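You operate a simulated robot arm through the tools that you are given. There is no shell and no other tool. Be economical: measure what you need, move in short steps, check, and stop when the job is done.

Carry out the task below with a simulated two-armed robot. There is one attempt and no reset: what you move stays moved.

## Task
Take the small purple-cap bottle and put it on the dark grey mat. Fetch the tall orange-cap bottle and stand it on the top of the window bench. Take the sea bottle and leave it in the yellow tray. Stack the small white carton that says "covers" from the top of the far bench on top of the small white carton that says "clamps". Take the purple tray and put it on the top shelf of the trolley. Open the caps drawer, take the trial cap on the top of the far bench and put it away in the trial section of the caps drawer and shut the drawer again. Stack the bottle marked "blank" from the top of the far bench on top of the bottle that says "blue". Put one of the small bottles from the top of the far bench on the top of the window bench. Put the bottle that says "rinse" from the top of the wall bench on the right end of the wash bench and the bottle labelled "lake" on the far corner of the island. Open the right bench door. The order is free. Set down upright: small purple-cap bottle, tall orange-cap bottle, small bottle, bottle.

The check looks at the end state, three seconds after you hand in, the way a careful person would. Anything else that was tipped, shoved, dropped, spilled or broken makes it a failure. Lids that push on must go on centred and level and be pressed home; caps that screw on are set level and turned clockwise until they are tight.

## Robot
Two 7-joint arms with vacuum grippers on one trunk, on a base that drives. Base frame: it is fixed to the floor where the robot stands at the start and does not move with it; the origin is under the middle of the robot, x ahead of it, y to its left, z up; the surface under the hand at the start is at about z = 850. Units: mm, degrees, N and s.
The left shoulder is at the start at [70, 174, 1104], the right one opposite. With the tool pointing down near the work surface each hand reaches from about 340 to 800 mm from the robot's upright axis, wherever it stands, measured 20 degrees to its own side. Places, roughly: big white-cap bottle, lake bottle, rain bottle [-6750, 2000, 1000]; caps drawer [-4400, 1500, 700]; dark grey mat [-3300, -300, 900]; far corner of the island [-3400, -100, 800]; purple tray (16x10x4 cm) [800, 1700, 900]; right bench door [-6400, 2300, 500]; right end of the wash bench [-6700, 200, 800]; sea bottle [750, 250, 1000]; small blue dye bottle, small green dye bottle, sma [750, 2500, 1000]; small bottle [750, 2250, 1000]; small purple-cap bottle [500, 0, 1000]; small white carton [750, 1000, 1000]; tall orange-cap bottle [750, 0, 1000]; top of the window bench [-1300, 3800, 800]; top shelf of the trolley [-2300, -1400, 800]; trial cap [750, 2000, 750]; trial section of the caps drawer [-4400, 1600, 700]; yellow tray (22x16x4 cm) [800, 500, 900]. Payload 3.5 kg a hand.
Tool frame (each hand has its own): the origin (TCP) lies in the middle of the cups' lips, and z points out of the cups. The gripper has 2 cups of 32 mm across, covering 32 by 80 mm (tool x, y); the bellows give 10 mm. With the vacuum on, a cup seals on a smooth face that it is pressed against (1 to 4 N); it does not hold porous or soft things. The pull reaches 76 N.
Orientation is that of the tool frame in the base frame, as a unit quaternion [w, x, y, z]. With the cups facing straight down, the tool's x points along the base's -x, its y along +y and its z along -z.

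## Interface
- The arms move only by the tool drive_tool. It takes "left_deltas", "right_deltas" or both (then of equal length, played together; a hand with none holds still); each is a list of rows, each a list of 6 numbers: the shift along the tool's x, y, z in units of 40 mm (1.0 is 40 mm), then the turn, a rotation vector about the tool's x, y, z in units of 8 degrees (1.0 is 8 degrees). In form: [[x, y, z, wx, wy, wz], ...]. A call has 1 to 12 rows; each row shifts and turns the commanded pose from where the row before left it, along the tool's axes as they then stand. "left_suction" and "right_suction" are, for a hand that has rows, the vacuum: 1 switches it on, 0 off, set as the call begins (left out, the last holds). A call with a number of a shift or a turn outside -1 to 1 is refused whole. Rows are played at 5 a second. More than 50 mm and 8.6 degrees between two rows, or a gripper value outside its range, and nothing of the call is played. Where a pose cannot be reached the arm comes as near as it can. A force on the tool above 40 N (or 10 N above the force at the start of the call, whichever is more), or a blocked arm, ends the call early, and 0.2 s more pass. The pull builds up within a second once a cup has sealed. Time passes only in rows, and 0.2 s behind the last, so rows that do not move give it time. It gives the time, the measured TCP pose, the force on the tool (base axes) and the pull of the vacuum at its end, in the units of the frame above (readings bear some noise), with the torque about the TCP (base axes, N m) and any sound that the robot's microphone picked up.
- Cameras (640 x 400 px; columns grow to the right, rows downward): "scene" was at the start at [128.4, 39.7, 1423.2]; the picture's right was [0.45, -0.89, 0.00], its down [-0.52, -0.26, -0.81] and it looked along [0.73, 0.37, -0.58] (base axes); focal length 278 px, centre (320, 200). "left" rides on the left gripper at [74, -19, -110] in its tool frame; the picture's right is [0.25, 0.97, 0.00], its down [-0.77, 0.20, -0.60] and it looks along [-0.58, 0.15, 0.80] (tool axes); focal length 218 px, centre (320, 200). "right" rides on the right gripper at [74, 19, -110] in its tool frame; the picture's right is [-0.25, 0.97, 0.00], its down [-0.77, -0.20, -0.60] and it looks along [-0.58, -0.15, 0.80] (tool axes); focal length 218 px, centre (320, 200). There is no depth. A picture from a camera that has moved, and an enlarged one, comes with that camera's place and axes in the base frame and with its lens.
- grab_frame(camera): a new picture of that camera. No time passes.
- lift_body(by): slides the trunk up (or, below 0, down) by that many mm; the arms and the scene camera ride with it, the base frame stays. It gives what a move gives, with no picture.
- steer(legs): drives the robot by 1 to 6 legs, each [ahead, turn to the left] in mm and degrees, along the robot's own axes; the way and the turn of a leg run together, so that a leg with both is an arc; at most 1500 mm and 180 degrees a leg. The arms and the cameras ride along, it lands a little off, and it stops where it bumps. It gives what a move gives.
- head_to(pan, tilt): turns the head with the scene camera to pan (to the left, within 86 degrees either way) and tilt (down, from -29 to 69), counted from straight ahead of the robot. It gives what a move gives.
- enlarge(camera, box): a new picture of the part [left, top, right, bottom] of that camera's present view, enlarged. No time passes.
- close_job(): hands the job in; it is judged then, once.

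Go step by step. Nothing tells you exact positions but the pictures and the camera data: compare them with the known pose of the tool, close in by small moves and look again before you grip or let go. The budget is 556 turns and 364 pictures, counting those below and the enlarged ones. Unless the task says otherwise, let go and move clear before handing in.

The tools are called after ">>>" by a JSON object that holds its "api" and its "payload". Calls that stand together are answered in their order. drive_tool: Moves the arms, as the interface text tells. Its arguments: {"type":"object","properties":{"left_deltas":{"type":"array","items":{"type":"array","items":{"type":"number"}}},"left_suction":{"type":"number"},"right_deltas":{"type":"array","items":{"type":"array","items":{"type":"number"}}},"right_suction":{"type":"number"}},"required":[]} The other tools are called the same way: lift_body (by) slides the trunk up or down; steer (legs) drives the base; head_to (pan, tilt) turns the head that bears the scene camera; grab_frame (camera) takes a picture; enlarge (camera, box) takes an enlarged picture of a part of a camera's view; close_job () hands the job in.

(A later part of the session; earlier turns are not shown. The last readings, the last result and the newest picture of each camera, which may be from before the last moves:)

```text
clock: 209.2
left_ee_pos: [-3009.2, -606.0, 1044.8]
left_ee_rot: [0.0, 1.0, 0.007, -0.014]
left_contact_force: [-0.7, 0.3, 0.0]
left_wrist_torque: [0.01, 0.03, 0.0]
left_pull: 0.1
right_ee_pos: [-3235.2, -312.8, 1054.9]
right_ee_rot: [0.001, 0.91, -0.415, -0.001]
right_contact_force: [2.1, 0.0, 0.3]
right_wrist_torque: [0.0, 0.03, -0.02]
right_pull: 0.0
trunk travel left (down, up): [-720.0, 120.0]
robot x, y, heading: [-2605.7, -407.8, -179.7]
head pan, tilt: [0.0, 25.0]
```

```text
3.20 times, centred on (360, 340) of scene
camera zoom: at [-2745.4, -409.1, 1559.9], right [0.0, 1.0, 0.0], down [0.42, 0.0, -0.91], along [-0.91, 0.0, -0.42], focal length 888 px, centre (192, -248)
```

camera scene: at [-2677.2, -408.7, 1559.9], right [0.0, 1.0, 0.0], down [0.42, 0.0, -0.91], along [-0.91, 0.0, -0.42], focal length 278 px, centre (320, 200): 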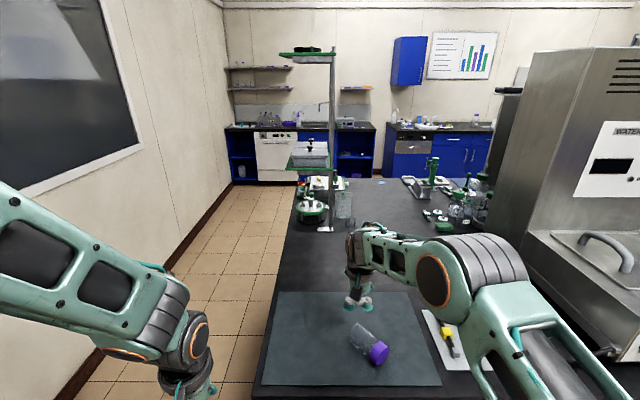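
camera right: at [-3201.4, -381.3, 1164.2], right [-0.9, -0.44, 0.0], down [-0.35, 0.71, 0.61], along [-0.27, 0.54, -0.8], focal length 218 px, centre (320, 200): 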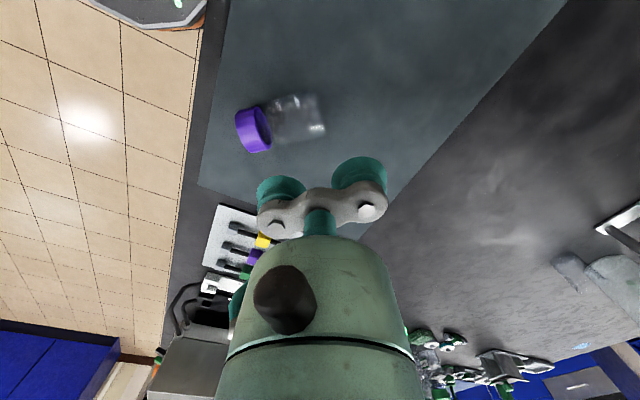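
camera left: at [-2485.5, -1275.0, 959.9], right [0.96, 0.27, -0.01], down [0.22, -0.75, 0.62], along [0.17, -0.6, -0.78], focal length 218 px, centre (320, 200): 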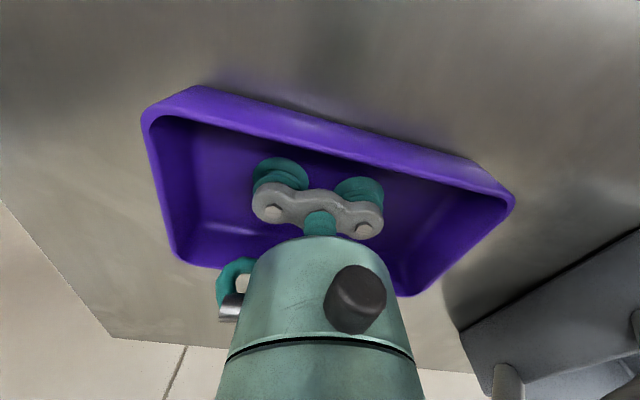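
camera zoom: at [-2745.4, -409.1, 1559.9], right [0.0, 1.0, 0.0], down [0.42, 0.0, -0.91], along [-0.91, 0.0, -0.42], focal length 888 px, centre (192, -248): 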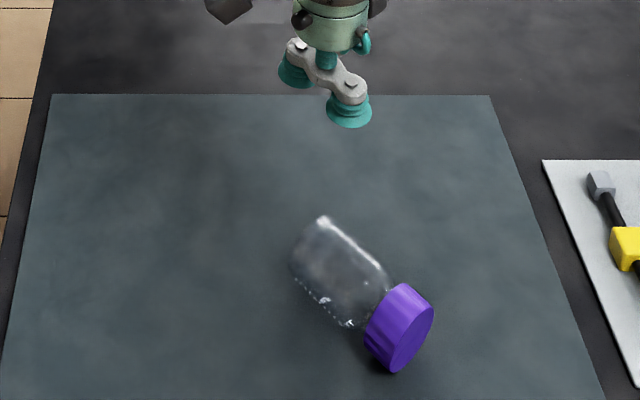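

>>> {"api": "drive_tool", "payload": {"right_deltas": [[-0.08, -0.68, 0, 0, 0, 0], [-0.07, -0.68, 0, 0, 0, 0], [0, 0, 1, 0, 0, 0], [0, 0, 1, 0, 0, 0], [0, 0, 1, 0, 0, 0]]}}

>>> {"api": "grab_frame", "payload": {"camera": "right"}}

>>> {"api": "enlarge", "payload": {"camera": "scene", "box": [260, 280, 460, 400]}}

```text
clock: 210.4
left_ee_pos: [-3009.3, -604.2, 1044.7]
left_ee_rot: [-0.001, 1.0, 0.007, -0.014]
left_contact_force: [0.6, -0.1, 1.1]
left_wrist_torque: [0.01, 0.02, -0.03]
left_pull: 0.1
right_ee_pos: [-3199.8, -272.2, 933.2]
right_ee_rot: [0.0, 0.91, -0.415, -0.001]
right_contact_force: [-0.4, -1.0, -0.7]
right_wrist_torque: [0.02, 0.0, 0.04]
right_pull: 0.1
trunk travel left (down, up): [-720.0, 120.0]
robot x, y, heading: [-2604.7, -406.7, -179.7]
head pan, tilt: [0.0, 25.0]
```

```text
289 pictures are left
camera right: at [-3166.2, -339.5, 1042.8], right [-0.9, -0.44, 0.0], down [-0.35, 0.71, 0.61], along [-0.27, 0.54, -0.8], focal length 218 px, centre (320, 200)
```

right: 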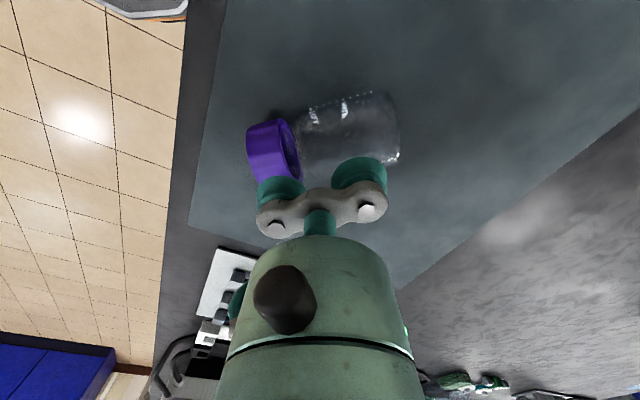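

```text
3.20 times, centred on (360, 340) of scene
camera zoom: at [-2746.6, -408.6, 1559.8], right [0.0, 1.0, 0.0], down [0.42, 0.0, -0.91], along [-0.91, 0.0, -0.42], focal length 888 px, centre (192, -248)
```

zoom: 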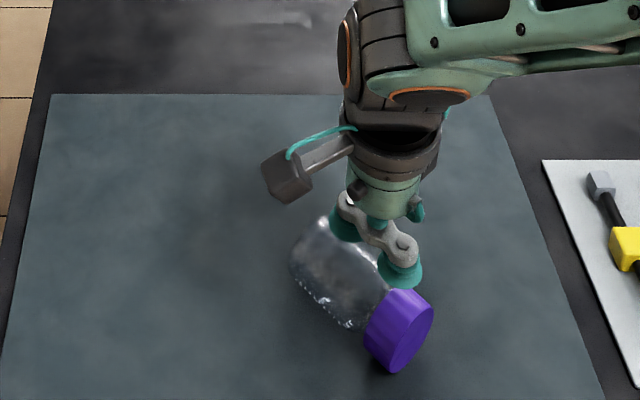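

>>> {"api": "enlarge", "payload": {"camera": "right", "box": [220, 60, 440, 220]}}

```text
2.50 times, centred on (330, 140) of right
camera zoom: at [-3166.2, -339.5, 1042.8], right [-0.9, -0.44, 0.0], down [-0.35, 0.71, 0.61], along [-0.27, 0.54, -0.8], focal length 546 px, centre (295, 350)
```

zoom: 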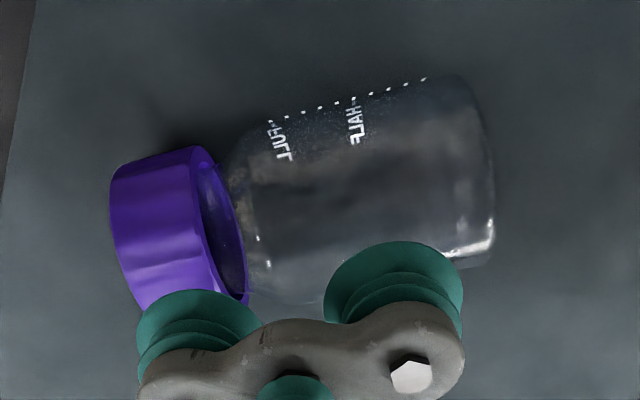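

Body diameter is about 52 mm and the cups lie along it. I shift 5 mm and press down with vacuum to test whether it seals on the curved side.

>>> {"api": "drive_tool", "payload": {"right_deltas": [[0.12, 0, 0.4, 0, 0, 0], [0, 0, 0.25, 0, 0, 0], [0, 0, 0.1, 0, 0, 0], [0, 0, 0.08, 0, 0, 0], [0, 0, 0, 0, 0, 0], [0, 0, 0, 0, 0, 0]], "right_suction": 1}}

```text
clock: 211.8
left_ee_pos: [-3005.9, -607.4, 1046.4]
left_ee_rot: [0.0, 1.0, 0.008, -0.016]
left_contact_force: [0.2, 0.8, -0.3]
left_wrist_torque: [-0.01, 0.04, -0.01]
left_pull: 0.2
right_ee_pos: [-3194.9, -278.6, 903.5]
right_ee_rot: [0.001, 0.911, -0.413, -0.003]
right_contact_force: [-1.0, -4.6, 25.7]
right_wrist_torque: [-0.2, 0.24, 0.11]
right_pull: 38.1
trunk travel left (down, up): [-720.0, 120.0]
robot x, y, heading: [-2601.8, -407.5, -180.0]
head pan, tilt: [0.0, 25.0]
```

It sealed on the curved side. I lift gently.

>>> {"api": "drive_tool", "payload": {"right_deltas": [[0, 0, -0.1, 0, 0, 0], [0, 0, -0.2, 0, 0, 0], [0, 0, -0.4, 0, 0, 0], [0, 0, -0.6, 0, 0, 0], [0, 0, -0.6, 0, 0, 0], [0, 0, -0.6, 0, 0, 0], [0, 0, -0.6, 0, 0, 0], [0, 0, 0, 0, 0, 0]]}}

>>> {"api": "grab_frame", "payload": {"camera": "right"}}

>>> {"api": "grab_frame", "payload": {"camera": "scene"}}

```text
clock: 213.7
left_ee_pos: [-3008.5, -605.0, 1045.0]
left_ee_rot: [0.0, 1.0, 0.006, -0.014]
left_contact_force: [-0.4, -0.6, -0.5]
left_wrist_torque: [0.01, -0.01, -0.01]
left_pull: 0.1
right_ee_pos: [-3196.7, -277.0, 1026.3]
right_ee_rot: [0.001, 0.91, -0.414, -0.001]
right_contact_force: [0.1, -1.0, -0.2]
right_wrist_torque: [-0.02, -0.02, -0.01]
right_pull: 0.1
trunk travel left (down, up): [-720.0, 120.0]
robot x, y, heading: [-2604.5, -407.6, -179.8]
head pan, tilt: [0.0, 25.0]
```

```text
286 pictures are left
camera right: at [-3161.6, -344.7, 1135.0], right [-0.9, -0.45, 0.0], down [-0.35, 0.71, 0.61], along [-0.27, 0.54, -0.8], focal length 218 px, centre (320, 200)
```

right: 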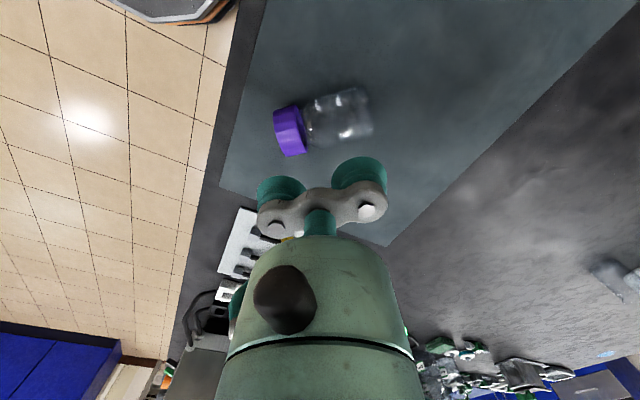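

```text
285 pictures are left
camera scene: at [-2746.1, -409.1, 1559.8], right [0.0, 1.0, 0.0], down [0.42, 0.0, -0.91], along [-0.91, 0.0, -0.42], focal length 278 px, centre (320, 200)
```

scene: 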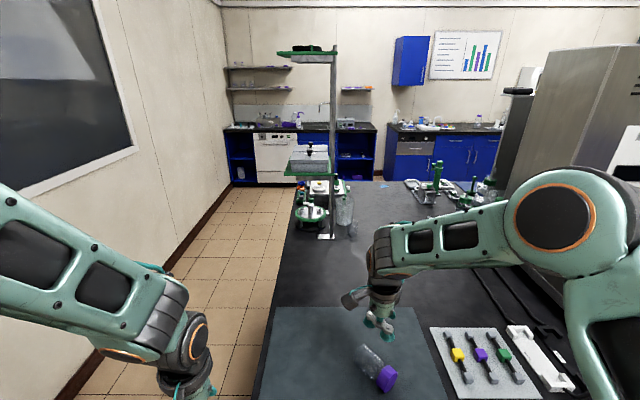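

The seal let go while lifting; the bottle stayed where it was. I look closely and try again with the load better centred.

>>> {"api": "enlarge", "payload": {"camera": "right", "box": [220, 60, 440, 220]}}

>>> {"api": "enlarge", "payload": {"camera": "scene", "box": [300, 290, 460, 400]}}

```text
2.50 times, centred on (330, 140) of right
camera zoom: at [-3161.6, -344.7, 1135.0], right [-0.9, -0.45, 0.0], down [-0.35, 0.71, 0.61], along [-0.27, 0.54, -0.8], focal length 546 px, centre (295, 350)
```

zoom: 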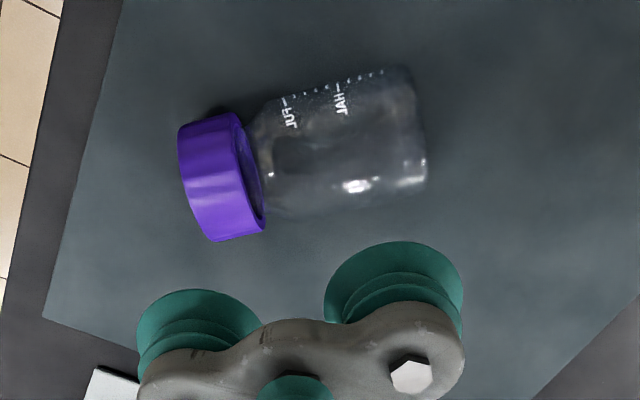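

```text
3.64 times, centred on (380, 345) of scene
camera zoom: at [-2746.1, -409.1, 1559.8], right [0.0, 1.0, 0.0], down [0.42, 0.0, -0.91], along [-0.91, 0.0, -0.42], focal length 1009 px, centre (102, -327)
```

zoom: 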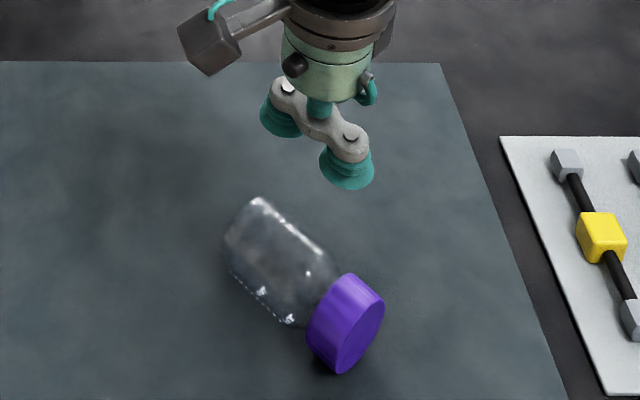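

The last press was about 9 mm off the bottle's axis. I correct that and press again, more gently.

>>> {"api": "drive_tool", "payload": {"right_deltas": [[-0.19, -0.1, 0.8, 0, 0, 0], [0, 0, 1, 0, 0, 0], [0, 0, 0.75, 0, 0, 0], [0, 0, 0.2, 0, 0, 0], [0, 0, 0.1, 0, 0, 0], [0, 0, 0.1, 0, 0, 0], [0, 0, 0.05, 0, 0, 0], [0, 0, 0, 0, 0, 0], [0, 0, 0, 0, 0, 0], [0, 0, 0, 0, 0, 0]], "right_suction": 1}}

```text
clock: 215.8
left_ee_pos: [-3006.9, -605.9, 1046.4]
left_ee_rot: [-0.001, 1.0, 0.007, -0.015]
left_contact_force: [-0.6, 0.3, -0.5]
left_wrist_torque: [0.0, 0.0, -0.01]
left_pull: 0.1
right_ee_pos: [-3196.3, -269.4, 906.9]
right_ee_rot: [0.0, 0.91, -0.414, -0.003]
right_contact_force: [-2.0, -0.6, 18.0]
right_wrist_torque: [-0.21, 0.28, -0.15]
right_pull: 37.6
trunk travel left (down, up): [-720.0, 120.0]
robot x, y, heading: [-2605.3, -410.1, -179.7]
head pan, tilt: [0.0, 25.0]
```

>>> {"api": "drive_tool", "payload": {"right_deltas": [[0, 0, -0.05, 0, 0, 0], [0, 0, -0.05, 0, 0, 0], [0, 0, -0.05, 0, 0, 0], [0, 0, 0, 0, 0, 0]]}}

>>> {"api": "drive_tool", "payload": {"right_deltas": [[0, 0, -0.05, 0, 0, 0], [0, 0, -0.05, 0, 0, 0], [0, 0, -0.05, 0, 0, 0], [0, 0, -0.05, 0, 0, 0], [0, 0, -0.05, 0, 0, 0]]}}

```text
clock: 216.8
left_ee_pos: [-3008.6, -605.2, 1044.1]
left_ee_rot: [0.0, 1.0, 0.007, -0.014]
left_contact_force: [0.6, 0.1, 0.4]
left_wrist_torque: [0.0, 0.0, -0.03]
left_pull: 0.1
right_ee_pos: [-3196.5, -269.1, 909.9]
right_ee_rot: [0.0, 0.91, -0.414, -0.001]
right_contact_force: [-0.2, -0.3, -1.5]
right_wrist_torque: [-0.02, 0.04, -0.03]
right_pull: 37.7
trunk travel left (down, up): [-720.0, 120.0]
robot x, y, heading: [-2602.1, -407.5, -179.9]
head pan, tilt: [0.0, 25.0]
```

```text
clock: 218.1
left_ee_pos: [-3008.4, -605.2, 1046.1]
left_ee_rot: [0.0, 1.0, 0.006, -0.014]
left_contact_force: [-0.3, -0.5, -0.5]
left_wrist_torque: [0.01, 0.0, -0.02]
left_pull: 0.0
right_ee_pos: [-3198.4, -268.3, 920.9]
right_ee_rot: [0.0, 0.911, -0.413, -0.001]
right_contact_force: [-0.8, -0.4, -0.7]
right_wrist_torque: [0.0, -0.01, 0.02]
right_pull: 0.1
trunk travel left (down, up): [-720.0, 120.0]
robot x, y, heading: [-2603.4, -407.6, -180.0]
head pan, tilt: [0.0, 25.0]
```

The second cup pressing on the cap breaks the seal, so I turn the hand 90° to hold the body with one cup only. I raise and rotate first.

>>> {"api": "drive_tool", "payload": {"right_deltas": [[0, 0, -1, 0, 0, -0.94], [0, 0, -1, 0, 0, -0.94], [0, 0, -1, 0, 0, -0.94], [0, 0, 0, 0, 0, -0.94], [0, 0, 0, 0, 0, -0.94], [0, 0, 0, 0, 0, -0.94], [0, 0, 0, 0, 0, -0.94], [0, 0, 0, 0, 0, -0.94], [0, 0, 0, 0, 0, -0.94], [0, 0, 0, 0, 0, -0.94], [0, 0, 0, 0, 0, -0.94], [0, 0, 0, 0, 0, -0.94]], "right_suction": 0}}

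>>> {"api": "grab_frame", "payload": {"camera": "right"}}

>>> {"api": "enlarge", "payload": {"camera": "scene", "box": [300, 290, 460, 400]}}

```text
clock: 220.7
left_ee_pos: [-3009.9, -605.3, 1043.7]
left_ee_rot: [0.0, 1.0, 0.007, -0.015]
left_contact_force: [0.2, 0.5, 0.7]
left_wrist_torque: [-0.02, 0.01, -0.03]
left_pull: 0.0
right_ee_pos: [-3197.3, -268.7, 1042.2]
right_ee_rot: [-0.001, 0.936, 0.353, -0.002]
right_contact_force: [-0.9, 0.2, 0.6]
right_wrist_torque: [-0.03, -0.02, -0.02]
right_pull: 0.2
trunk travel left (down, up): [-720.0, 120.0]
robot x, y, heading: [-2604.3, -409.1, -179.9]
head pan, tilt: [0.0, 25.0]
```

```text
282 pictures are left
camera right: at [-3129.1, -234.0, 1151.0], right [0.45, -0.89, 0.0], down [-0.71, -0.36, 0.61], along [-0.54, -0.27, -0.8], focal length 218 px, centre (320, 200)
```

right: 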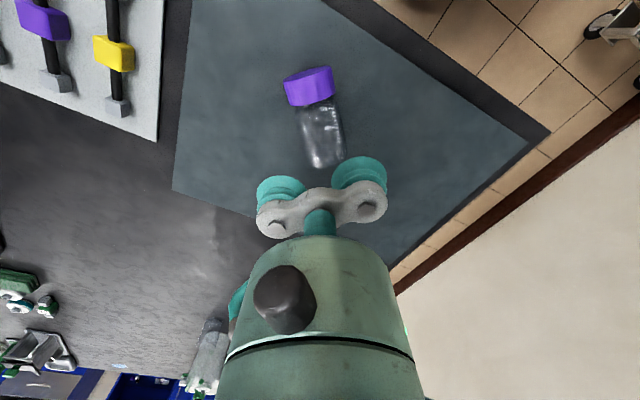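

```text
3.64 times, centred on (380, 345) of scene
camera zoom: at [-2745.6, -409.3, 1559.8], right [0.0, 1.0, 0.0], down [0.42, 0.0, -0.91], along [-0.91, 0.0, -0.42], focal length 1009 px, centre (102, -327)
```

zoom: 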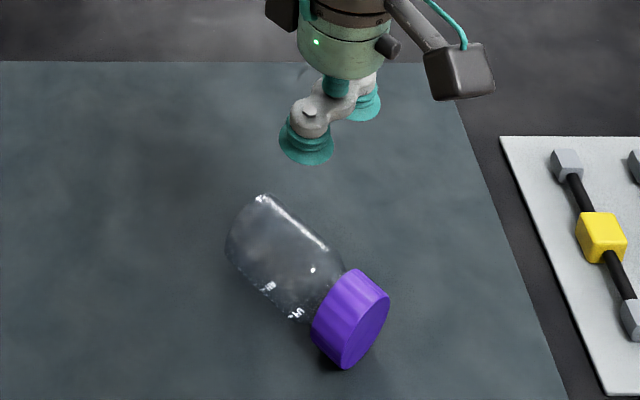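

>>> {"api": "drive_tool", "payload": {"right_deltas": [[-0.385, -0.735, 0, 0, 0, 0], [0, 0, 1, 0, 0, 0], [0, 0, 1, 0, 0, 0], [0, 0, 0.8, 0, 0, 0]]}}

>>> {"api": "enlarge", "payload": {"camera": "right", "box": [220, 40, 440, 220]}}

>>> {"api": "enlarge", "payload": {"camera": "scene", "box": [300, 290, 460, 400]}}

```text
clock: 221.7
left_ee_pos: [-3009.7, -605.2, 1045.5]
left_ee_rot: [0.002, 1.0, 0.006, -0.013]
left_contact_force: [0.1, 0.5, 0.2]
left_wrist_torque: [0.01, -0.03, 0.0]
left_pull: 0.0
right_ee_pos: [-3230.3, -255.9, 927.3]
right_ee_rot: [-0.001, 0.936, 0.352, -0.001]
right_contact_force: [0.4, -1.0, -0.5]
right_wrist_torque: [0.01, 0.01, 0.02]
right_pull: 0.2
trunk travel left (down, up): [-720.0, 120.0]
robot x, y, heading: [-2608.9, -407.2, -179.8]
head pan, tilt: [0.0, 25.0]
```

```text
2.22 times, centred on (330, 130) of right
camera zoom: at [-3161.0, -221.9, 1037.7], right [0.45, -0.89, 0.0], down [-0.71, -0.36, 0.61], along [-0.54, -0.27, -0.8], focal length 485 px, centre (298, 356)
```

zoom: 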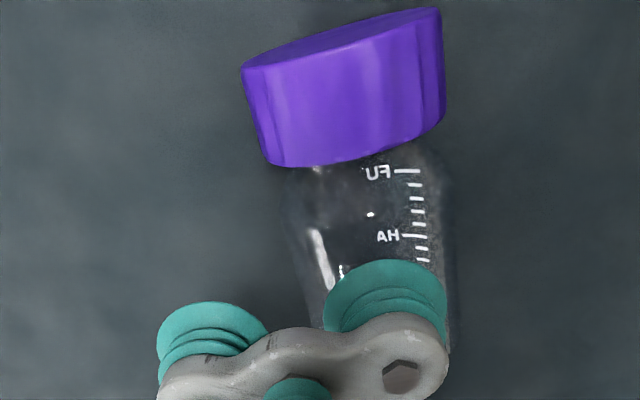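

```text
3.64 times, centred on (380, 345) of scene
camera zoom: at [-2747.2, -408.6, 1559.7], right [0.0, 1.0, 0.0], down [0.42, 0.0, -0.91], along [-0.91, 0.0, -0.42], focal length 1009 px, centre (102, -327)
```

zoom: 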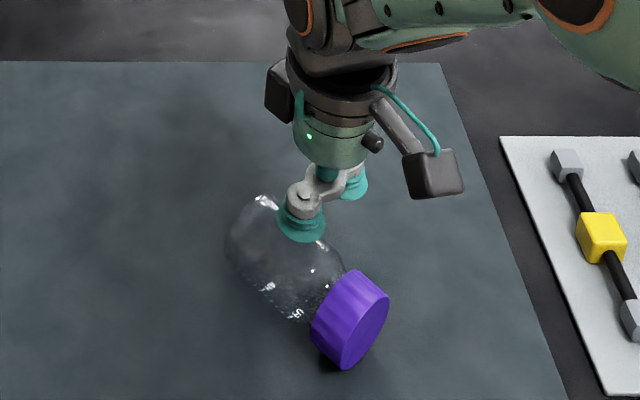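

>>> {"api": "drive_tool", "payload": {"right_deltas": [[0, 0.09, 0.3, 0, 0, 0], [0, 0, 0.15, 0, 0, 0], [0, 0, 0.1, 0, 0, 0], [0, 0, 0.1, 0, 0, 0], [0, 0, 0, 0, 0, 0], [0, 0, 0, 0, 0, 0], [0, 0, 0, 0, 0, 0]], "right_suction": 1}}

```text
clock: 223.2
left_ee_pos: [-3009.7, -606.4, 1045.3]
left_ee_rot: [0.0, 1.0, 0.007, -0.014]
left_contact_force: [0.6, -0.1, 0.1]
left_wrist_torque: [0.03, 0.03, -0.03]
left_pull: 0.1
right_ee_pos: [-3227.0, -258.9, 902.5]
right_ee_rot: [-0.002, 0.936, 0.353, -0.001]
right_contact_force: [0.0, 0.0, 0.8]
right_wrist_torque: [0.01, -0.05, 0.01]
right_pull: 0.0
trunk travel left (down, up): [-720.0, 120.0]
robot x, y, heading: [-2604.5, -407.5, -179.6]
head pan, tilt: [0.0, 25.0]
```

>>> {"api": "drive_tool", "payload": {"right_deltas": [[0, 0, 0.07, 0, 0, 0], [0, 0, 0.07, 0, 0, 0], [0, 0, 0.05, 0, 0, 0], [0, 0, 0, 0, 0, 0], [0, 0, 0, 0, 0, 0], [0, 0, 0, 0, 0, 0]]}}

```text
clock: 224.7
left_ee_pos: [-3008.5, -605.6, 1045.4]
left_ee_rot: [0.0, 1.0, 0.007, -0.013]
left_contact_force: [0.4, 1.5, 0.5]
left_wrist_torque: [0.0, -0.02, -0.01]
left_pull: 0.0
right_ee_pos: [-3225.8, -259.0, 896.1]
right_ee_rot: [-0.001, 0.936, 0.352, 0.0]
right_contact_force: [-0.3, 1.1, 4.7]
right_wrist_torque: [-0.11, -0.02, 0.0]
right_pull: 0.1
trunk travel left (down, up): [-720.0, 120.0]
robot x, y, heading: [-2602.7, -406.6, -179.7]
head pan, tilt: [0.0, 25.0]
```

>>> {"api": "drive_tool", "payload": {"right_deltas": [[0, 0, 0.06, 0, 0, 0], [0, 0, 0.06, 0, 0, 0], [0, 0, 0, 0, 0, 0], [0, 0, 0, 0, 0, 0]]}}

>>> {"api": "enlarge", "payload": {"camera": "right", "box": [220, 40, 440, 220]}}

```text
clock: 225.7
left_ee_pos: [-3006.9, -605.3, 1046.2]
left_ee_rot: [0.001, 1.0, 0.007, -0.015]
left_contact_force: [0.3, 0.0, 0.7]
left_wrist_torque: [-0.02, 0.0, -0.01]
left_pull: 0.1
right_ee_pos: [-3225.2, -260.5, 893.8]
right_ee_rot: [-0.002, 0.936, 0.353, -0.004]
right_contact_force: [-3.3, 4.1, 20.6]
right_wrist_torque: [-0.33, -0.27, -0.11]
right_pull: 0.0
trunk travel left (down, up): [-720.0, 120.0]
robot x, y, heading: [-2599.4, -405.7, -179.7]
head pan, tilt: [0.0, 25.0]
```

```text
2.22 times, centred on (330, 130) of right
camera zoom: at [-3157.3, -225.0, 1002.2], right [0.45, -0.89, 0.0], down [-0.71, -0.36, 0.61], along [-0.55, -0.27, -0.79], focal length 485 px, centre (298, 356)
```

zoom: 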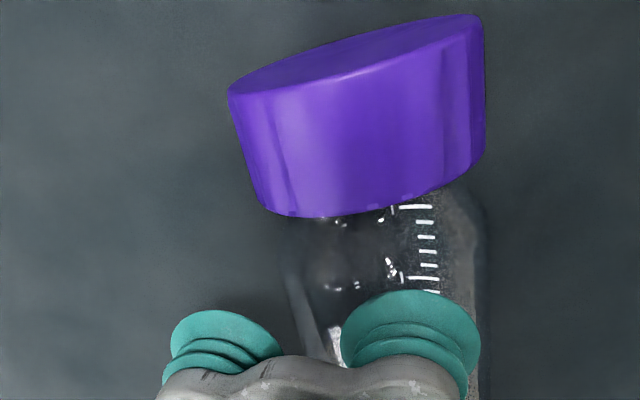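

The clear body doesn't seal. The cap's flat face will, so I plan to come at it horizontally: raise, then turn the hand so it points along the bottle toward the cap face.

>>> {"api": "drive_tool", "payload": {"right_deltas": [[0, 0, -0.3, 0, 0, 0], [0, 0, -1, 0, 0, 0], [0, 0, -1, 0, 0, 0.94], [0, 0, -1, 0, 0, 0.94], [0, 0, -1, 0, 0, 0.94], [0, 0, -1, 0, 0, 0.94], [0, 0, 0, 0, 0, 0.94], [0, 0, 0, 0, 0, 0.94], [0, 0, 0, 0, 0, 0.94], [0, 0, 0, 0, 0, 0.94], [0, 0, 0, 0, 0, 0.94], [0, 0, 0, 0, 0, 0.94]], "right_suction": 0}}

>>> {"api": "enlarge", "payload": {"camera": "scene", "box": [300, 290, 460, 400]}}

```text
clock: 228.2
left_ee_pos: [-3008.5, -605.4, 1045.5]
left_ee_rot: [0.0, 1.0, 0.006, -0.014]
left_contact_force: [1.5, 0.9, -0.3]
left_wrist_torque: [0.0, 0.01, 0.0]
left_pull: 0.0
right_ee_pos: [-3225.8, -260.5, 1102.8]
right_ee_rot: [0.0, 0.956, -0.292, -0.003]
right_contact_force: [-0.3, -0.5, 0.1]
right_wrist_torque: [-0.01, -0.05, 0.0]
right_pull: 0.1
trunk travel left (down, up): [-720.0, 120.0]
robot x, y, heading: [-2599.7, -408.3, -179.9]
head pan, tilt: [0.0, 25.0]
```

```text
3.64 times, centred on (380, 345) of scene
camera zoom: at [-2745.7, -409.0, 1559.8], right [0.0, 1.0, 0.0], down [0.42, 0.0, -0.91], along [-0.91, 0.0, -0.42], focal length 1009 px, centre (102, -327)
```

zoom: 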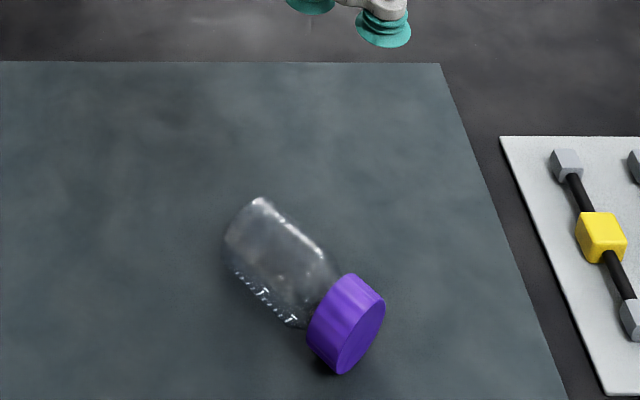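

>>> {"api": "drive_tool", "payload": {"right_deltas": [[0, 0, 0, 0, 0, 0.94], [0, 0, 0, 0, 0, 0.94], [0.11, -0.87, 0, 0, 0, 0], [0.11, -0.87, 0, 0, 0, 0], [0.11, -0.87, 0, 0, 0, 0], [0.11, -0.87, 0, 0, 0, 0]]}}

>>> {"api": "drive_tool", "payload": {"right_deltas": [[0, 0, 0, -0.9375, 0, 0], [0, 0, 0, -0.9375, 0, 0], [0, 0, 0, -0.9375, 0, 0], [0, 0, 0, -0.9375, 0, 0], [0, 0, 0, -0.9375, 0, 0], [0, 0, 0, -0.9375, 0, 0], [0, 0, 0, -0.9375, 0, 0], [0, 0, 0, -0.9375, 0, 0], [0, 0, 0, -0.9375, 0, 0], [0, 0, 0, -0.9375, 0, 0], [0, 0, 0, -0.9375, 0, 0], [0, 0, 0, -0.9375, 0, 0]]}}

>>> {"api": "grab_frame", "payload": {"camera": "scene"}}

>>> {"api": "grab_frame", "payload": {"camera": "right"}}

```text
clock: 229.7
left_ee_pos: [-3008.0, -604.4, 1045.3]
left_ee_rot: [0.002, 1.0, 0.007, -0.014]
left_contact_force: [-0.6, 0.2, -0.4]
left_wrist_torque: [-0.04, 0.02, 0.01]
left_pull: 0.1
right_ee_pos: [-3107.0, -179.5, 1102.9]
right_ee_rot: [0.001, 0.91, -0.414, -0.002]
right_contact_force: [-0.1, -0.7, 0.1]
right_wrist_torque: [-0.03, 0.0, -0.02]
right_pull: 0.1
trunk travel left (down, up): [-720.0, 120.0]
robot x, y, heading: [-2599.5, -410.7, -179.9]
head pan, tilt: [0.0, 25.0]
```

```text
clock: 232.2
left_ee_pos: [-3009.3, -605.5, 1044.5]
left_ee_rot: [0.001, 1.0, 0.007, -0.014]
left_contact_force: [-0.2, 0.6, 0.5]
left_wrist_torque: [0.01, -0.04, 0.0]
left_pull: 0.0
right_ee_pos: [-3110.0, -181.2, 1101.4]
right_ee_rot: [0.644, 0.642, -0.292, -0.296]
right_contact_force: [0.9, 0.5, -0.8]
right_wrist_torque: [-0.02, -0.05, -0.02]
right_pull: 0.0
trunk travel left (down, up): [-720.0, 120.0]
robot x, y, heading: [-2600.8, -409.7, -179.8]
head pan, tilt: [0.0, 25.0]
```

```text
276 pictures are left
camera scene: at [-2746.5, -408.3, 1559.8], right [0.0, 1.0, 0.0], down [0.42, 0.0, -0.91], along [-0.91, 0.0, -0.42], focal length 278 px, centre (320, 200)
```

scene: 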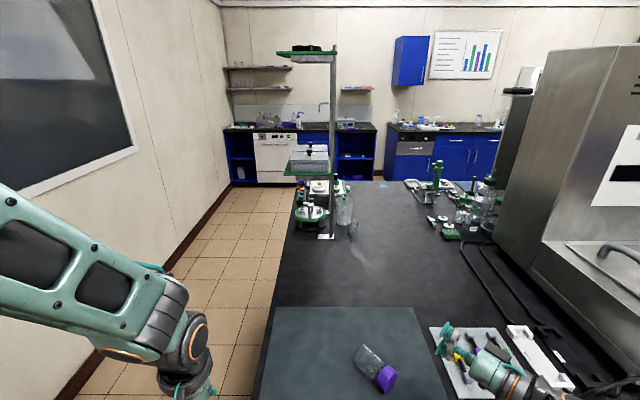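

```text
275 pictures are left
camera right: at [-2978.4, -163.4, 1120.4], right [-0.16, 0.19, 0.97], down [-0.05, 0.98, -0.2], along [-0.99, -0.08, -0.15], focal length 218 px, centre (320, 200)
```

right: 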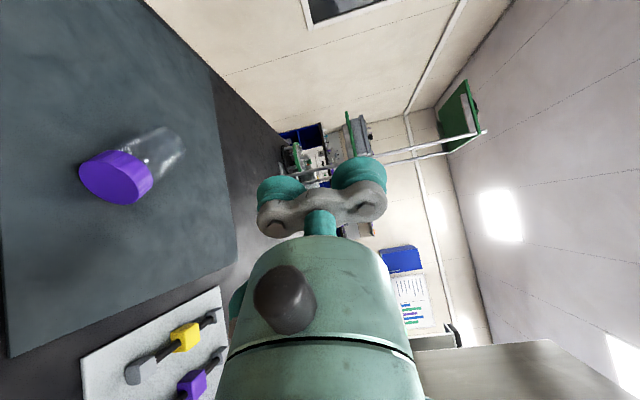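

The orientation works. I lower the hand to just above the bottle's height, still 80 mm short of the cap.

>>> {"api": "drive_tool", "payload": {"right_deltas": [[0, -1, 0, 0, 0, 0], [0, -1, 0, 0, 0, 0], [0, -1, 0, 0, 0, 0], [0, -1, 0, 0, 0, 0], [0, -0.7, 0, 0, 0, 0]]}}

>>> {"api": "grab_frame", "payload": {"camera": "right"}}

>>> {"api": "enlarge", "payload": {"camera": "scene", "box": [300, 260, 540, 400]}}

```text
clock: 233.4
left_ee_pos: [-3009.0, -604.5, 1046.4]
left_ee_rot: [0.001, 1.0, 0.007, -0.014]
left_contact_force: [-0.2, -0.5, -1.0]
left_wrist_torque: [0.01, -0.02, 0.0]
left_pull: 0.1
right_ee_pos: [-3109.5, -180.3, 914.8]
right_ee_rot: [0.643, 0.644, -0.292, -0.293]
right_contact_force: [-0.3, 0.5, -0.4]
right_wrist_torque: [0.02, 0.0, 0.05]
right_pull: 0.1
trunk travel left (down, up): [-720.0, 120.0]
robot x, y, heading: [-2601.3, -406.5, -179.7]
head pan, tilt: [0.0, 25.0]
```

```text
274 pictures are left
camera right: at [-2979.0, -163.2, 932.8], right [-0.16, 0.19, 0.97], down [-0.05, 0.98, -0.2], along [-0.99, -0.08, -0.15], focal length 218 px, centre (320, 200)
```

right: 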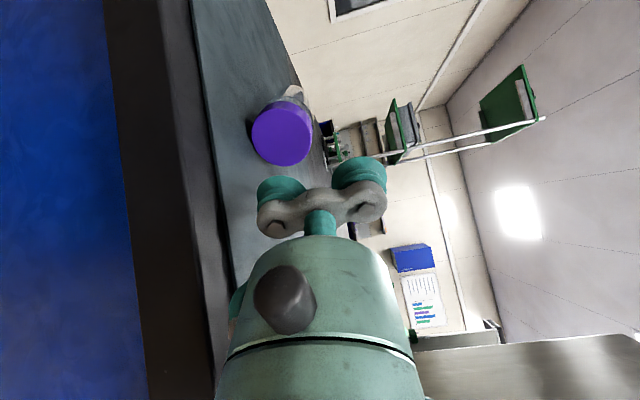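

```text
2.67 times, centred on (420, 330) of scene
camera zoom: at [-2745.9, -408.6, 1559.9], right [0.0, 1.0, 0.0], down [0.42, 0.0, -0.91], along [-0.91, 0.0, -0.42], focal length 740 px, centre (53, -147)
```

zoom: 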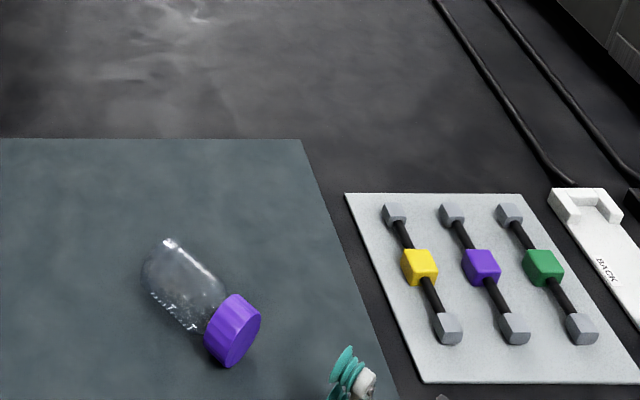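

>>> {"api": "enlarge", "payload": {"camera": "right", "box": [220, 60, 400, 220]}}

>>> {"api": "enlarge", "payload": {"camera": "scene", "box": [340, 330, 440, 400]}}

```text
2.50 times, centred on (310, 140) of right
camera zoom: at [-2979.0, -163.2, 932.8], right [-0.16, 0.19, 0.97], down [-0.05, 0.98, -0.2], along [-0.99, -0.08, -0.15], focal length 546 px, centre (345, 350)
```

zoom: 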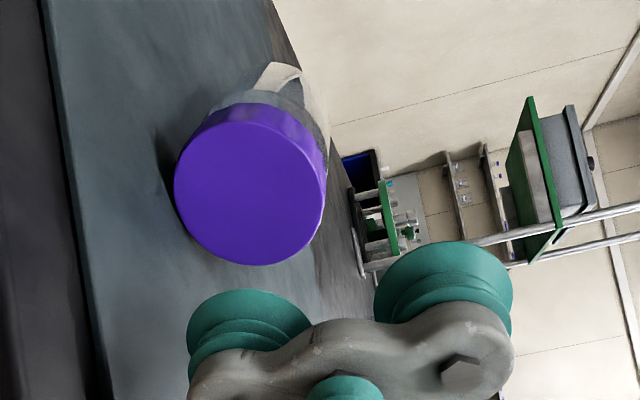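

```text
5.71 times, centred on (390, 365) of scene
camera zoom: at [-2745.9, -408.6, 1559.9], right [0.0, 1.0, 0.0], down [0.42, 0.0, -0.91], along [-0.91, 0.0, -0.42], focal length 1586 px, centre (-80, -743)
```

zoom: 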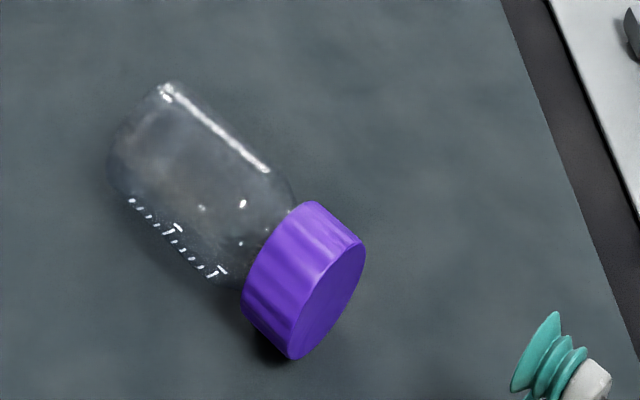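

I correct by +8 mm sideways and -10 mm in height, then move forward to about 15 mm short of the cap face.

>>> {"api": "drive_tool", "payload": {"right_deltas": [[0.2, -0.25, 0, 0, 0, 0], [0, 0, 0.8, 0, 0, 0], [0, 0, 0.8, 0, 0, 0], [0, 0, 0, 0, 0, 0]]}}

>>> {"api": "enlarge", "payload": {"camera": "right", "box": [220, 60, 400, 220]}}

>>> {"api": "enlarge", "payload": {"camera": "scene", "box": [340, 330, 440, 400]}}

```text
clock: 234.4
left_ee_pos: [-3008.6, -604.2, 1045.2]
left_ee_rot: [0.001, 1.0, 0.008, -0.014]
left_contact_force: [1.0, -0.2, -0.2]
left_wrist_torque: [0.02, 0.06, 0.0]
left_pull: 0.1
right_ee_pos: [-3152.4, -229.1, 905.3]
right_ee_rot: [0.644, 0.643, -0.291, -0.294]
right_contact_force: [-0.1, -0.3, -0.4]
right_wrist_torque: [-0.02, 0.0, -0.02]
right_pull: 0.1
trunk travel left (down, up): [-720.0, 120.0]
robot x, y, heading: [-2601.9, -408.9, -179.7]
head pan, tilt: [0.0, 25.0]
```

```text
2.50 times, centred on (310, 140) of right
camera zoom: at [-3021.2, -211.4, 923.8], right [-0.16, 0.19, 0.97], down [-0.05, 0.98, -0.2], along [-0.99, -0.08, -0.15], focal length 546 px, centre (345, 350)
```

zoom: 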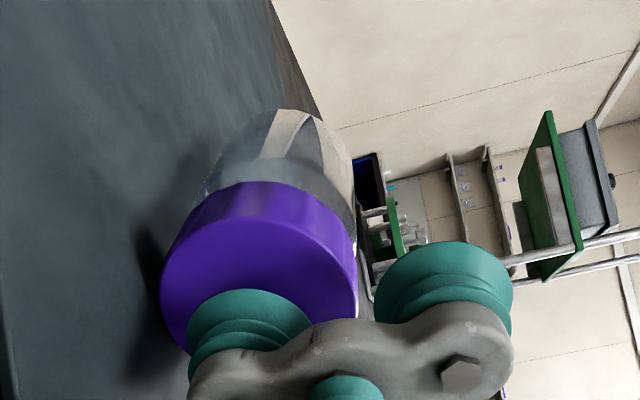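

```text
5.71 times, centred on (390, 365) of scene
camera zoom: at [-2744.9, -407.9, 1559.9], right [0.0, 1.0, 0.0], down [0.42, 0.0, -0.91], along [-0.91, 0.0, -0.42], focal length 1586 px, centre (-80, -743)
```

zoom: 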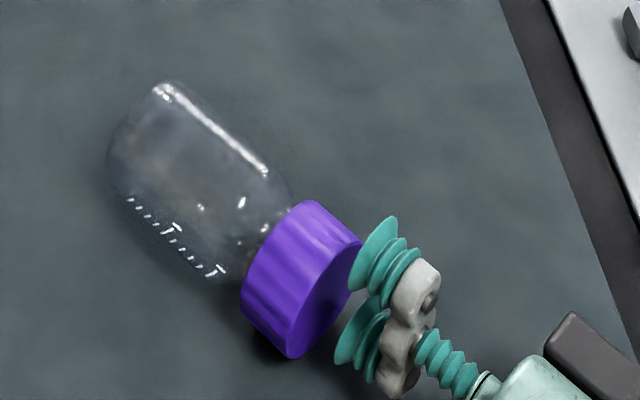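

Aligned. I advance gently with the vacuum on.

>>> {"api": "drive_tool", "payload": {"right_deltas": [[0, 0, 0.3, 0, 0, 0], [0, 0, 0.1, 0, 0, 0], [0, 0, 0.05, 0, 0, 0], [0, 0, 0.05, 0, 0, 0], [0, 0, 0, 0, 0, 0], [0, 0, 0, 0, 0, 0]], "right_suction": 1}}

>>> {"api": "enlarge", "payload": {"camera": "scene", "box": [340, 330, 440, 400]}}

```text
clock: 235.8
left_ee_pos: [-3008.2, -604.6, 1046.3]
left_ee_rot: [0.001, 1.0, 0.007, -0.016]
left_contact_force: [-0.6, 1.2, 0.6]
left_wrist_torque: [0.01, 0.0, 0.01]
left_pull: 0.2
right_ee_pos: [-3168.2, -242.3, 904.8]
right_ee_rot: [0.644, 0.643, -0.292, -0.295]
right_contact_force: [1.4, 1.8, 4.7]
right_wrist_torque: [0.61, -0.62, -0.05]
right_pull: 38.0
trunk travel left (down, up): [-720.0, 120.0]
robot x, y, heading: [-2601.6, -408.9, -180.2]
head pan, tilt: [0.0, 25.0]
```

```text
5.71 times, centred on (390, 365) of scene
camera zoom: at [-2744.6, -408.2, 1560.0], right [0.0, 1.0, 0.0], down [0.42, 0.0, -0.91], along [-0.91, 0.0, -0.42], focal length 1586 px, centre (-80, -743)
```

zoom: 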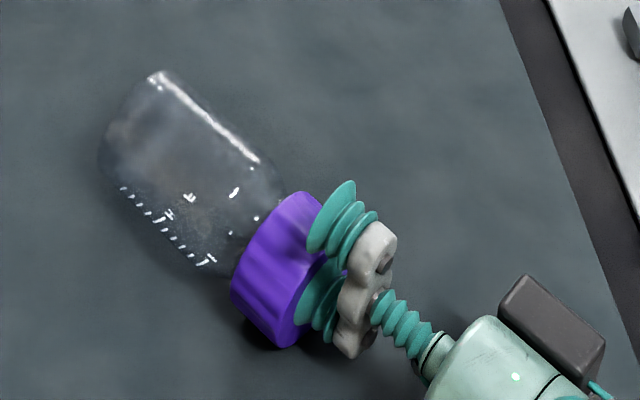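

Sealed on the cap's face. I lift slowly.

>>> {"api": "drive_tool", "payload": {"right_deltas": [[0, 0.1, 0, 0, 0, 0], [0, 0.15, 0, 0, 0, 0], [0, 0.25, 0, 0, 0, 0], [0, 0.3, 0, 0, 0, 0], [0, 0.3, 0, 0, 0, 0], [0, 0.3, 0, 0, 0, 0], [0, 0.3, 0, 0, 0, 0], [0, 0.3, 0, 0, 0, 0], [0, 0.3, 0, 0, 0, 0], [0, 0.3, 0, 0, 0, 0], [0, 0.3, 0, 0, 0, 0], [0, 0.3, 0, 0, 0, 0]]}}

>>> {"api": "grab_frame", "payload": {"camera": "scene"}}

```text
clock: 238.4
left_ee_pos: [-3009.4, -604.3, 1045.7]
left_ee_rot: [0.0, 1.0, 0.007, -0.014]
left_contact_force: [0.3, -0.5, 0.7]
left_wrist_torque: [0.01, -0.01, 0.0]
left_pull: 0.1
right_ee_pos: [-3167.6, -241.5, 1033.4]
right_ee_rot: [0.643, 0.644, -0.291, -0.295]
right_contact_force: [-0.7, 0.7, -1.3]
right_wrist_torque: [0.62, -0.74, -0.03]
right_pull: 37.1
trunk travel left (down, up): [-720.0, 120.0]
robot x, y, heading: [-2604.6, -407.0, -179.6]
head pan, tilt: [0.0, 25.0]
```

```text
267 pictures are left
camera scene: at [-2745.3, -408.6, 1559.9], right [0.0, 1.0, 0.0], down [0.42, 0.0, -0.91], along [-0.91, 0.0, -0.42], focal length 278 px, centre (320, 200)
```

scene: 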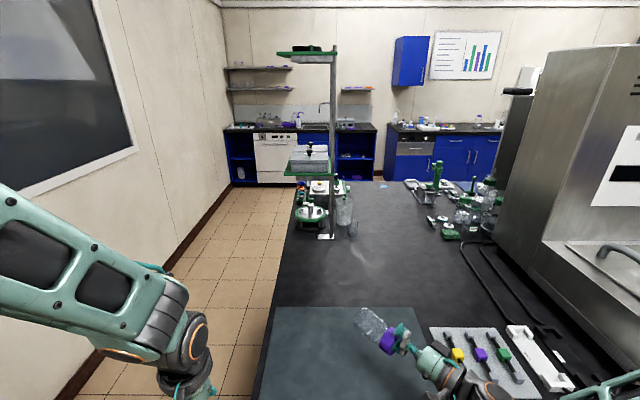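

Lifted. Now I pitch the hand down slowly so the bottle hangs upright.

>>> {"api": "drive_tool", "payload": {"right_deltas": [[0, 0, 0, 0.3, 0, 0], [0, 0, 0, 0.5, 0, 0], [0, 0, 0, 0.5, 0, 0], [0, 0, 0, 0.5, 0, 0], [0, 0, 0, 0.5, 0, 0], [0, 0, 0, 0.5, 0, 0], [0, 0, 0, 0.5, 0, 0], [0, 0, 0, 0.5, 0, 0], [0, 0, 0, 0.5, 0, 0], [0, 0, 0, 0.5, 0, 0], [0, 0, 0, 0.5, 0, 0], [0, 0, 0, 0.5, 0, 0]]}}

>>> {"api": "drive_tool", "payload": {"right_deltas": [[0, 0, 0, 0.5, 0, 0], [0, 0, 0, 0.5, 0, 0], [0, 0, 0, 0.5, 0, 0], [0, 0, 0, 0.5, 0, 0], [0, 0, 0, 0.5, 0, 0], [0, 0, 0, 0.5, 0, 0], [0, 0, 0, 0.5, 0, 0], [0, 0, 0, 0.5, 0, 0], [0, 0, 0, 0.5, 0, 0], [0, 0, 0, 0.5, 0, 0], [0, 0, 0, 0.45, 0, 0]]}}

>>> {"api": "grab_frame", "payload": {"camera": "scene"}}

>>> {"api": "grab_frame", "payload": {"camera": "right"}}

```text
clock: 241.1
left_ee_pos: [-3008.3, -605.0, 1045.0]
left_ee_rot: [-0.001, 1.0, 0.006, -0.014]
left_contact_force: [0.1, 0.2, 0.0]
left_wrist_torque: [0.01, 0.0, -0.02]
left_pull: 0.0
right_ee_pos: [-3167.3, -243.0, 1034.0]
right_ee_rot: [0.337, 0.845, -0.385, -0.155]
right_contact_force: [0.2, 0.0, -1.0]
right_wrist_torque: [0.6, -0.7, -0.01]
right_pull: 37.7
trunk travel left (down, up): [-720.0, 120.0]
robot x, y, heading: [-2601.3, -407.6, -179.8]
head pan, tilt: [0.0, 25.0]
```

```text
clock: 243.4
left_ee_pos: [-3009.6, -605.9, 1045.1]
left_ee_rot: [0.0, 1.0, 0.007, -0.014]
left_contact_force: [-0.8, -0.4, -0.5]
left_wrist_torque: [-0.02, 0.02, 0.0]
left_pull: 0.1
right_ee_pos: [-3167.8, -241.3, 1032.1]
right_ee_rot: [-0.001, 0.91, -0.415, -0.001]
right_contact_force: [-0.1, 0.0, -0.1]
right_wrist_torque: [0.59, -0.65, 0.0]
right_pull: 37.3
trunk travel left (down, up): [-720.0, 120.0]
robot x, y, heading: [-2599.4, -407.4, -180.0]
head pan, tilt: [0.0, 25.0]
```

```text
266 pictures are left
camera scene: at [-2746.1, -409.7, 1559.8], right [0.0, 1.0, 0.0], down [0.42, 0.0, -0.91], along [-0.91, 0.0, -0.42], focal length 278 px, centre (320, 200)
```

scene: 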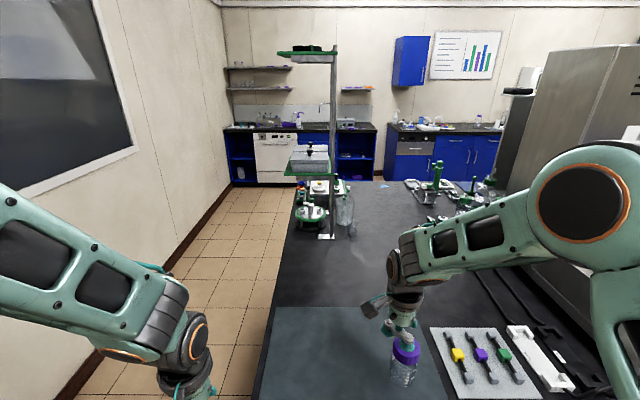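

```text
265 pictures are left
camera right: at [-3133.9, -310.3, 1142.0], right [-0.9, -0.44, 0.0], down [-0.35, 0.71, 0.61], along [-0.27, 0.54, -0.8], focal length 218 px, centre (320, 200)
```

right: 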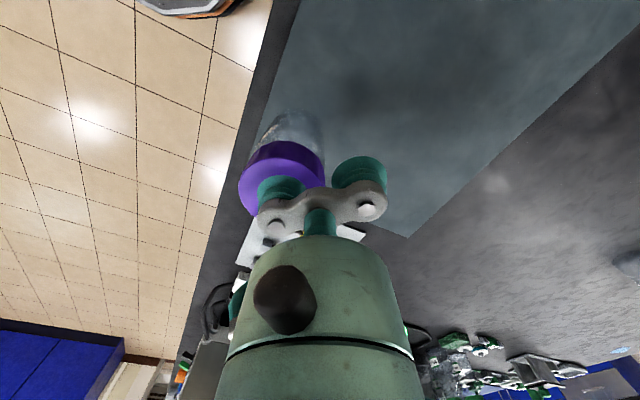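

The bottle hangs upright again. I move it to the middle of the mat and lower it.

>>> {"api": "drive_tool", "payload": {"right_deltas": [[0.04, 0.4, 0, 0, 0, 0], [0.04, 0.5, 0, 0, 0, 0], [0.04, 0.6, 0, 0, 0, 0], [0.04, 0.6, 0, 0, 0, 0], [0.04, 0.5, 0, 0, 0, 0], [0, 0.2, 0.2, 0, 0, 0], [0, 0, 0.4, 0, 0, 0], [0, 0, 0.5, 0, 0, 0], [0, 0, 0.5, 0, 0, 0], [0, 0, 0, 0, 0, 0]]}}

>>> {"api": "enlarge", "payload": {"camera": "scene", "box": [260, 260, 460, 400]}}

```text
clock: 245.7
left_ee_pos: [-3007.3, -605.2, 1045.4]
left_ee_rot: [0.0, 1.0, 0.007, -0.015]
left_contact_force: [-0.1, -0.5, 0.1]
left_wrist_torque: [-0.03, 0.01, 0.02]
left_pull: 0.1
right_ee_pos: [-3246.4, -322.0, 968.7]
right_ee_rot: [0.0, 0.91, -0.414, -0.002]
right_contact_force: [-0.7, -0.1, -0.9]
right_wrist_torque: [0.59, -0.66, 0.01]
right_pull: 38.0
trunk travel left (down, up): [-720.0, 120.0]
robot x, y, heading: [-2605.7, -410.5, -179.7]
head pan, tilt: [0.0, 25.0]
```

```text
2.86 times, centred on (360, 330) of scene
camera zoom: at [-2745.3, -409.1, 1559.9], right [0.0, 1.0, 0.0], down [0.42, 0.0, -0.91], along [-0.91, 0.0, -0.42], focal length 793 px, centre (206, -171)
```

zoom: 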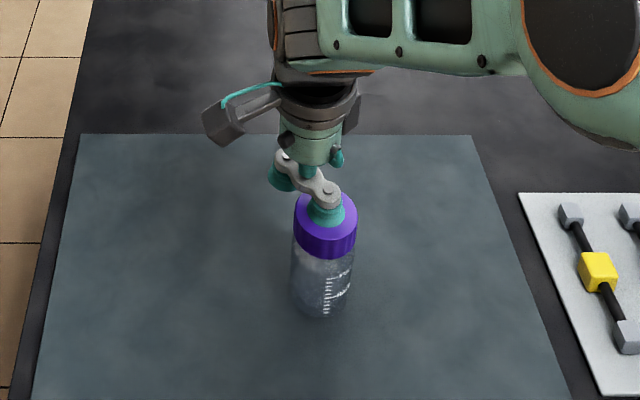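

Looks upright and well inside the mat. I lower to contact.

>>> {"api": "drive_tool", "payload": {"right_deltas": [[0, 0, 0.15, 0, 0, 0], [0, 0, 0.1, 0, 0, 0], [0, 0, 0.08, 0, 0, 0], [0, 0, 0, 0, 0, 0]]}}

```text
clock: 246.7
left_ee_pos: [-3006.6, -606.5, 1047.1]
left_ee_rot: [0.001, 1.0, 0.008, -0.014]
left_contact_force: [0.8, 0.6, 0.2]
left_wrist_torque: [-0.02, 0.01, 0.02]
left_pull: 0.0
right_ee_pos: [-3248.1, -323.3, 957.7]
right_ee_rot: [0.002, 0.91, -0.415, -0.002]
right_contact_force: [-3.5, 0.2, 15.3]
right_wrist_torque: [0.84, -0.93, 0.06]
right_pull: 37.8
trunk travel left (down, up): [-720.0, 120.0]
robot x, y, heading: [-2603.7, -410.1, -179.8]
head pan, tilt: [0.0, 25.0]
```

>>> {"api": "drive_tool", "payload": {"right_deltas": [[0, 0, -0.07, 0, 0, 0], [0, 0, 0, 0, 0, 0]]}}

>>> {"api": "drive_tool", "payload": {"right_deltas": [[0, 0, 0, 0, 0, 0], [0, 0, 0, 0, 0, 0], [0, 0, -0.1, 0, 0, 0], [0, 0, -0.2, 0, 0, 0], [0, 0, -0.7, 0, 0, 0], [0, 0, -1, 0, 0, 0], [0, 0, -1, 0, 0, 0]], "right_suction": 0}}

>>> {"api": "enlarge", "payload": {"camera": "scene", "box": [260, 260, 460, 400]}}

```text
clock: 247.2
left_ee_pos: [-3009.2, -605.4, 1044.6]
left_ee_rot: [0.0, 1.0, 0.007, -0.014]
left_contact_force: [0.2, -0.7, -0.5]
left_wrist_torque: [0.02, 0.01, 0.01]
left_pull: 0.0
right_ee_pos: [-3245.8, -322.0, 957.7]
right_ee_rot: [0.0, 0.91, -0.414, 0.0]
right_contact_force: [0.3, 0.0, -0.8]
right_wrist_torque: [0.61, -0.7, -0.01]
right_pull: 38.2
trunk travel left (down, up): [-720.0, 120.0]
robot x, y, heading: [-2605.2, -408.2, -179.9]
head pan, tilt: [0.0, 25.0]
```

```text
clock: 248.8
left_ee_pos: [-3007.5, -605.3, 1045.0]
left_ee_rot: [0.0, 1.0, 0.007, -0.014]
left_contact_force: [-0.5, -0.8, -0.3]
left_wrist_torque: [-0.01, 0.02, -0.01]
left_pull: 0.0
right_ee_pos: [-3246.4, -322.4, 1080.9]
right_ee_rot: [0.0, 0.91, -0.414, -0.002]
right_contact_force: [0.1, -0.7, -0.4]
right_wrist_torque: [-0.01, 0.02, -0.02]
right_pull: 0.1
trunk travel left (down, up): [-720.0, 120.0]
robot x, y, heading: [-2604.2, -409.2, -179.7]
head pan, tilt: [0.0, 25.0]
```

```text
2.86 times, centred on (360, 330) of scene
camera zoom: at [-2744.4, -409.3, 1559.9], right [0.0, 1.0, 0.0], down [0.42, 0.0, -0.91], along [-0.91, 0.0, -0.42], focal length 793 px, centre (206, -171)
```

zoom: 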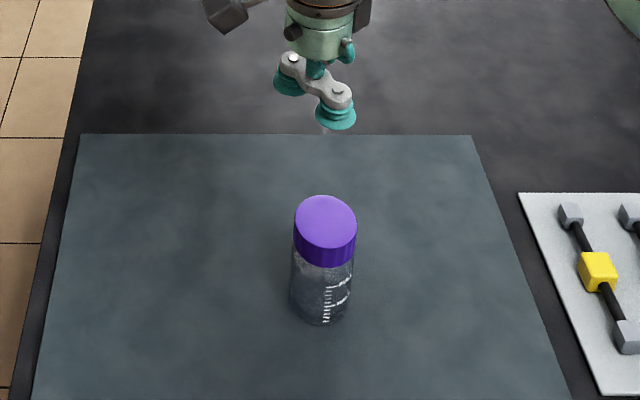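

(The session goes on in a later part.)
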